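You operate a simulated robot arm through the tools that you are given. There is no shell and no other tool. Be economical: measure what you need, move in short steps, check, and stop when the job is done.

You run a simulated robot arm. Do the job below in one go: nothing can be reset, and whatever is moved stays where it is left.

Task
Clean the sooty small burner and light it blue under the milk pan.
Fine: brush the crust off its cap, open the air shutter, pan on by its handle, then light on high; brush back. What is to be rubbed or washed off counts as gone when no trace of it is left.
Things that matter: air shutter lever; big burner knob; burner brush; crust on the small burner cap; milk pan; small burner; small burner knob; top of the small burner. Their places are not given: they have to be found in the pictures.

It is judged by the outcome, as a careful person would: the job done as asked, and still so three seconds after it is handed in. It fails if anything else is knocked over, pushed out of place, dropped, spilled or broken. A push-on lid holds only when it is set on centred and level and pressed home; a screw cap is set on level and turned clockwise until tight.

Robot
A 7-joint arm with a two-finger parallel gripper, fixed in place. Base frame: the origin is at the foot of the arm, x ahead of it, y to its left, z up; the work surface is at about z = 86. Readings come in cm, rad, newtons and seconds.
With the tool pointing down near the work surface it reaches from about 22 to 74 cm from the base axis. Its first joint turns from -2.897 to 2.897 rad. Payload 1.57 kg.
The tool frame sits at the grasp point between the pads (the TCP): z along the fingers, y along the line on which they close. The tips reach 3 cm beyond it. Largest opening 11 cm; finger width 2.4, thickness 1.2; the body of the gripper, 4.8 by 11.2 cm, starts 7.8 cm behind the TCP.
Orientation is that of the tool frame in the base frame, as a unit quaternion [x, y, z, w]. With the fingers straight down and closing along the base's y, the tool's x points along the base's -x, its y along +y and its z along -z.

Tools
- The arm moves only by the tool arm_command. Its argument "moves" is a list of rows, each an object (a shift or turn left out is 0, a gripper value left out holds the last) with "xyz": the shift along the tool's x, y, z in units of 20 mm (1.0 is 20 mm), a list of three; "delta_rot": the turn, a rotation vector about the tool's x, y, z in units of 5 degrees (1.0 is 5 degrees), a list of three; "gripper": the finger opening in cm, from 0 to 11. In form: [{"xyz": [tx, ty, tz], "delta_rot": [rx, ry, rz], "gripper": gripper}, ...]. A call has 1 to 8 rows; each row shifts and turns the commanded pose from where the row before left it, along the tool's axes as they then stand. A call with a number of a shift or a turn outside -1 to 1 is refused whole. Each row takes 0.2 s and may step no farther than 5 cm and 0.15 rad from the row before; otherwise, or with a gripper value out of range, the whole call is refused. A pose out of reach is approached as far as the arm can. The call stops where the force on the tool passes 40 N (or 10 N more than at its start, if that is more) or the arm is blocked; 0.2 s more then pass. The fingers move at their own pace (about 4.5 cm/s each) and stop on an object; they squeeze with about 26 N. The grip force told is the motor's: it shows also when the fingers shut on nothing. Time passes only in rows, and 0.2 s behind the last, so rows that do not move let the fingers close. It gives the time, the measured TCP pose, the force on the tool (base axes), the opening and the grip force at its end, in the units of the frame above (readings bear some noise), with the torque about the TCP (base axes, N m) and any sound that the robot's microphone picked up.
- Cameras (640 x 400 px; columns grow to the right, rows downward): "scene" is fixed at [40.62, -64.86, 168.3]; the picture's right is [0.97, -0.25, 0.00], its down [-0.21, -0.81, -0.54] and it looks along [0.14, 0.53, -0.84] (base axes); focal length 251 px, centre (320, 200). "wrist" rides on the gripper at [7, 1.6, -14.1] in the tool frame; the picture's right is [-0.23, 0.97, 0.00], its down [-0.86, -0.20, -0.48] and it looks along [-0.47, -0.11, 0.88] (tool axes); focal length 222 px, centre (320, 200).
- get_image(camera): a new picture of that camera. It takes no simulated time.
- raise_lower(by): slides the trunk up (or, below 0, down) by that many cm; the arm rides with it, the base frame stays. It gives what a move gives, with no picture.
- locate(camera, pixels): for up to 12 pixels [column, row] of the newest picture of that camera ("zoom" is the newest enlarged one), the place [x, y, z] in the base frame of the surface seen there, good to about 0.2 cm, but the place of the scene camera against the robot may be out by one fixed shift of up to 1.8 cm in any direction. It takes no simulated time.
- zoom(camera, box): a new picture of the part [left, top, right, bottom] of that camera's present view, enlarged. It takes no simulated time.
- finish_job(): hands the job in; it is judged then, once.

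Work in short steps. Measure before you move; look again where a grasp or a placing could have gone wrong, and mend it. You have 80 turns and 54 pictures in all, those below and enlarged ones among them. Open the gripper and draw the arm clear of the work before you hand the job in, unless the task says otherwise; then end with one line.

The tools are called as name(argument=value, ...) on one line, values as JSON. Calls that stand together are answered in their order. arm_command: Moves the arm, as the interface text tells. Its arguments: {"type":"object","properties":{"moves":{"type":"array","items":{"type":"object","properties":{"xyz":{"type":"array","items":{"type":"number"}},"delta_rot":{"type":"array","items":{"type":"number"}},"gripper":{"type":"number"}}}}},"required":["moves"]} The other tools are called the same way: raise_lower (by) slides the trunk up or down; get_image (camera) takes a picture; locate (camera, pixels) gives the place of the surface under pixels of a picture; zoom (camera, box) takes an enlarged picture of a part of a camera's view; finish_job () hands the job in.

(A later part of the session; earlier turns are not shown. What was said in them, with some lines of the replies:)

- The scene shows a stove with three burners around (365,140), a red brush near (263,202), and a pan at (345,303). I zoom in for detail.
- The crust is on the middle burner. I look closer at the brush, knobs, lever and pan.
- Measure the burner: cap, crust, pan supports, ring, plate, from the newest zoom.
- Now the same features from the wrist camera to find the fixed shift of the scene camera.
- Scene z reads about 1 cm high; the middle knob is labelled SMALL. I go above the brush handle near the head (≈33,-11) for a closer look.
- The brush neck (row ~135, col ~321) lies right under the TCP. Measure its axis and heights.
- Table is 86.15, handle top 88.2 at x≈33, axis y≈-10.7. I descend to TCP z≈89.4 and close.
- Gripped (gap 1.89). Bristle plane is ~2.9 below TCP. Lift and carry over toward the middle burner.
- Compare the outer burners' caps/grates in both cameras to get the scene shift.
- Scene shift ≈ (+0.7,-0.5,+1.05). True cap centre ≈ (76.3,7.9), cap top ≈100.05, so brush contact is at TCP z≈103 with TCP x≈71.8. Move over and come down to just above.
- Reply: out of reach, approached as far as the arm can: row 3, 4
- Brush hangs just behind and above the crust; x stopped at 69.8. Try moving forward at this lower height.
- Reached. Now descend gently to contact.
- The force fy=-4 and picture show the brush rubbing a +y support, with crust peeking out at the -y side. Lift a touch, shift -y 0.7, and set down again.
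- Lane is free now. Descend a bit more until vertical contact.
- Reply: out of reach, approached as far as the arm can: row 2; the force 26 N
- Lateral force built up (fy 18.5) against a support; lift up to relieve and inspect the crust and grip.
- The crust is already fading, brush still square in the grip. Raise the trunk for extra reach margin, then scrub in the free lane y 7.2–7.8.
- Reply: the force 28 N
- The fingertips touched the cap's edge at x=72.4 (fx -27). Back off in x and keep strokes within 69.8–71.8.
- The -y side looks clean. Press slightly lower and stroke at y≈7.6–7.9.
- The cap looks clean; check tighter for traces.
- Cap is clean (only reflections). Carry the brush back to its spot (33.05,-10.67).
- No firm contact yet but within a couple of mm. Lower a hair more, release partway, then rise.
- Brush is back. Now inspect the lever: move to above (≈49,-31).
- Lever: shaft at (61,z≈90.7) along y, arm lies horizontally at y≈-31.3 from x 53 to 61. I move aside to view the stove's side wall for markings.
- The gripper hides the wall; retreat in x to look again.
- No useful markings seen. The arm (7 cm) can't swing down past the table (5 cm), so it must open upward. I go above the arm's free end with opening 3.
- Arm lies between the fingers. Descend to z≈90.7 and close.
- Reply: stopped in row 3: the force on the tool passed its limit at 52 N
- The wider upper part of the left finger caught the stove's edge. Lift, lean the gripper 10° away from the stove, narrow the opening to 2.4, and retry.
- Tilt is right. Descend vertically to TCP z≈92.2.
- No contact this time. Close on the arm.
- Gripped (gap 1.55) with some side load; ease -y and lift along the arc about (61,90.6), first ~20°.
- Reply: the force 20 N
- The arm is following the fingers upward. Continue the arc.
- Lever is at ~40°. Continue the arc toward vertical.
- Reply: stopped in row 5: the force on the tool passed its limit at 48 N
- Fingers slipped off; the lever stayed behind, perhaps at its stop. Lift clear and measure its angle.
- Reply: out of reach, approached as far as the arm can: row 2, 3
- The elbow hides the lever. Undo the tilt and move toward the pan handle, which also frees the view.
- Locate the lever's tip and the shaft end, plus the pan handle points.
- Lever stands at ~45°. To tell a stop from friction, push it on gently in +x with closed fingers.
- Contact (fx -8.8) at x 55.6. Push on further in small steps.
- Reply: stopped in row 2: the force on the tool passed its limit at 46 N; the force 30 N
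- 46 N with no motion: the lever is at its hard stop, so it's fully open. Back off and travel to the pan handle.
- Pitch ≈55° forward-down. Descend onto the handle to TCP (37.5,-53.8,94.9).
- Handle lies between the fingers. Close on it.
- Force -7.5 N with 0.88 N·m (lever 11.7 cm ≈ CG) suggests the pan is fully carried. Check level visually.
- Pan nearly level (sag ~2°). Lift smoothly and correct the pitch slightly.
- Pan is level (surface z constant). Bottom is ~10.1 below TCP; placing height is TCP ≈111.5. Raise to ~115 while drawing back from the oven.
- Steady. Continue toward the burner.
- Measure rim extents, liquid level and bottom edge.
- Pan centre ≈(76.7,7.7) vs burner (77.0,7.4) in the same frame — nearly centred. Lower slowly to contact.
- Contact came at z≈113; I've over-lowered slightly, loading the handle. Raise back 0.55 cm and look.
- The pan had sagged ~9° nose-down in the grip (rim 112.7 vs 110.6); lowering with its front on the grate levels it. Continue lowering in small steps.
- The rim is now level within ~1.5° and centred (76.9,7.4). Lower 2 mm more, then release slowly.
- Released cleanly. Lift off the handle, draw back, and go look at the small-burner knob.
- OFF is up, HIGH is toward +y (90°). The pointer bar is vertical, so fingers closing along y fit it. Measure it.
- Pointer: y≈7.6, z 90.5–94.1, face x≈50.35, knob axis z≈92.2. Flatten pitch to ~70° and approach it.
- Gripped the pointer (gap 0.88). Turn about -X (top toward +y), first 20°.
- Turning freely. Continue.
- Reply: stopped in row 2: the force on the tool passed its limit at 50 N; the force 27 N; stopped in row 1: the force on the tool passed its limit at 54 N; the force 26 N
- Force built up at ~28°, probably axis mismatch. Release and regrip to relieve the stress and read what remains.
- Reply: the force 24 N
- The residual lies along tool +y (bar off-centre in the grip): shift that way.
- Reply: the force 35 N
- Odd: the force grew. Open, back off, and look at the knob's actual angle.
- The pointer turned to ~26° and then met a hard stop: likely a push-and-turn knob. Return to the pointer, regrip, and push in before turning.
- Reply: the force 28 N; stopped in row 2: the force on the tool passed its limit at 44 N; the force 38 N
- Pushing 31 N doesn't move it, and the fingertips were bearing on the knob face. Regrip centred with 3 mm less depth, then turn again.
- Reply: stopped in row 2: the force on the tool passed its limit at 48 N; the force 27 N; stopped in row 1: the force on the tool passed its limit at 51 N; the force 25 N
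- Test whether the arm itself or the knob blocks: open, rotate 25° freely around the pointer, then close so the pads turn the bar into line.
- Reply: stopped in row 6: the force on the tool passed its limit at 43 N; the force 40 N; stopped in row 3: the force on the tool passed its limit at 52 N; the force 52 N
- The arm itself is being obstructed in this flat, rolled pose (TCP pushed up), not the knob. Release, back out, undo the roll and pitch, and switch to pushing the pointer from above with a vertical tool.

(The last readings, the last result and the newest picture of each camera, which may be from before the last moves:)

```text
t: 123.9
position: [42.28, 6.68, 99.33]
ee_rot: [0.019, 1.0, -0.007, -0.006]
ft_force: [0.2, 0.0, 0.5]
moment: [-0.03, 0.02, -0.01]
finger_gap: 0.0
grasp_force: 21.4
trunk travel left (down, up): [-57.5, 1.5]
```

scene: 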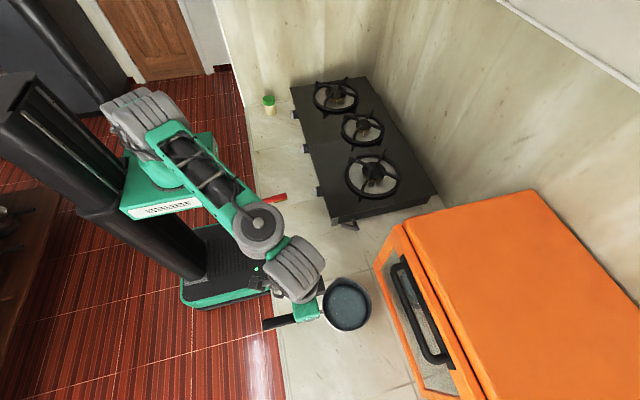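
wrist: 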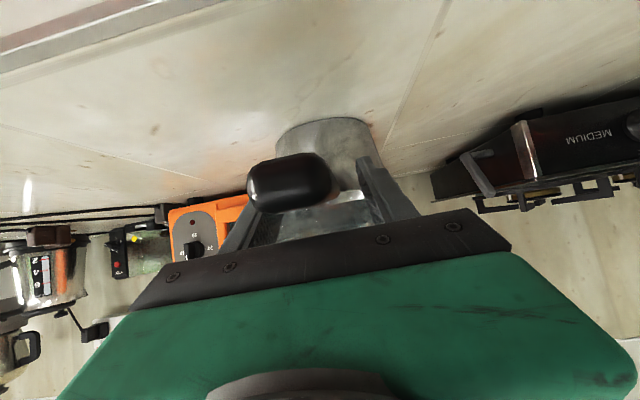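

Tool is vertical again. Lean it 15° back, bring closed fingertips beside the pointer's top (-y side) at tip z≈93.

arm_command(moves=[{"delta_rot": [0, -1, 0]}, {"delta_rot": [0, -1, 0]}, {"delta_rot": [0, -1, 0]}, {"xyz": [-0.855, -0.137, 0.23]}, {"xyz": [-0.855, -0.137, 0.23]}, {"xyz": [-0.855, -0.137, 0.23]}, {"xyz": [-0.855, -0.137, 0.23]}, {}])

arm_command(moves=[{"xyz": [0.22, 0, 0.82]}, {"xyz": [0.22, 0, 0.82]}, {}])

```text
t: 125.7
position: [49.34, 5.52, 99.31]
ee_rot: [0.018, 0.992, -0.011, 0.126]
ft_force: [-0.4, -0.6, 0.2]
moment: [0.01, 0.02, 0.0]
finger_gap: 0.02
grasp_force: 20.9
trunk travel left (down, up): [-57.5, 1.5]
```

```text
t: 126.5
position: [49.17, 5.34, 95.94]
ee_rot: [0.016, 0.992, -0.008, 0.126]
ft_force: [-0.3, 0.6, -0.1]
moment: [0.0, 0.0, -0.03]
finger_gap: 0.0
grasp_force: 21.7
trunk travel left (down, up): [-57.5, 1.5]
```

In place, no contact. Push toward +y.

arm_command(moves=[{"xyz": [-0.1, 0.36, 0]}, {"xyz": [0, 0.36, 0]}, {"xyz": [0, 0.36, 0]}, {"xyz": [0, 0.36, 0]}, {"xyz": [0, 0.34, 0]}, {}])

```text
t: 127.9
position: [49.56, 8.93, 95.9]
ee_rot: [0.017, 0.992, -0.009, 0.126]
ft_force: [0.1, 0.5, -0.6]
moment: [0.01, -0.01, 0.03]
finger_gap: 0.01
grasp_force: 21.9
trunk travel left (down, up): [-57.5, 1.5]
5 turns are left
```

Pushed through freely. Now press down to tip z≈92.6 to bring the pointer horizontal, lift off, and look.

arm_command(moves=[{"xyz": [0.03, 0, 0.1]}, {"xyz": [0.03, 0, 0.12]}, {}, {}])

arm_command(moves=[{"xyz": [-0.1, 0, -0.6]}, {"xyz": [0, 0, -1]}, {"xyz": [0.8, 0, -0.5]}, {"xyz": [1, 0, 0]}, {"xyz": [1, 0, 0]}, {"xyz": [1, 0, 0]}])

zoom(camera="scene", box=[290, 80, 410, 160])

```text
t: 128.9
position: [49.55, 8.9, 95.49]
ee_rot: [0.016, 0.992, -0.009, 0.125]
ft_force: [-0.9, 0.0, -0.2]
moment: [0.0, 0.02, -0.01]
finger_gap: 0.0
grasp_force: 21.3
trunk travel left (down, up): [-57.5, 1.5]
```

```text
t: 130.3
position: [41.35, 9.19, 97.53]
ee_rot: [0.017, 0.992, -0.009, 0.125]
ft_force: [0.2, 0.1, -0.1]
moment: [-0.01, -0.03, -0.01]
finger_gap: 0.03
grasp_force: 21.3
trunk travel left (down, up): [-57.5, 1.5]
```

```text
5.00 times, centred on (350, 120) of scene
4 turns are left
```

zoom: 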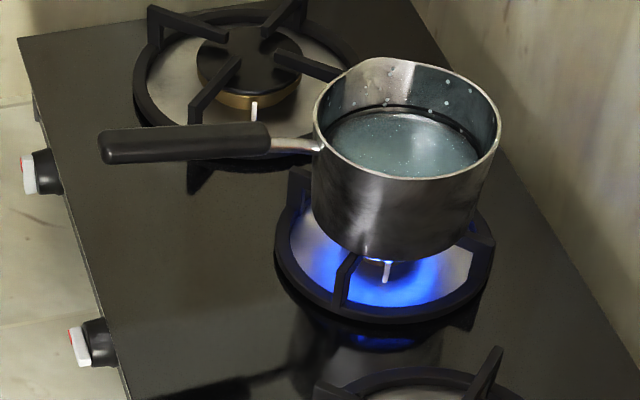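

The flame is lit and blue. Check the pointer's angle from this picture via the red and white ends (≈(72,331) and (86,364)).

locate(camera="zoom", pixels=[[71, 331], [74, 331], [77, 345], [80, 347], [84, 362], [87, 363], [80, 332], [90, 358]])

```text
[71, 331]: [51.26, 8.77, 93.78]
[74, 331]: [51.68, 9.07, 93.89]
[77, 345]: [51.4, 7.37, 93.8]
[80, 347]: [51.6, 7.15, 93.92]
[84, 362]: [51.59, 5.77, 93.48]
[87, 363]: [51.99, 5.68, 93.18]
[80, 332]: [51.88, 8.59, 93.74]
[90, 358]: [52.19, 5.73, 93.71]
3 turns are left
```

Pointer is horizontal with the red end toward HIGH (≈85–90°). Open the gripper and draw the arm clear.

arm_command(moves=[{"xyz": [0.3, 0, -1], "gripper": 6}, {"xyz": [0.3, 0, -1]}, {"xyz": [0.3, 0, -1]}, {"xyz": [0.3, 0, -1]}, {"xyz": [0.3, 0, -1]}, {"xyz": [0.3, 0, -1]}, {}])

```text
t: 131.9
position: [34.92, 9.62, 108.41]
ee_rot: [0.017, 0.992, -0.009, 0.125]
ft_force: [0.3, -1.2, -0.6]
moment: [-0.03, -0.04, -0.03]
finger_gap: 6.0
grasp_force: 0.1
trunk travel left (down, up): [-57.5, 1.5]
2 turns are left
```

The arm is clear and the gripper is open, so I hand the job in.

finish_job()

```text
The job is handed in.
```

The small burner's cap is brushed clean, with no trace of crust visible. The air shutter is open, the milk pan sits level and centred, and the flame is blue with the knob on HIGH. The brush is back in its place.
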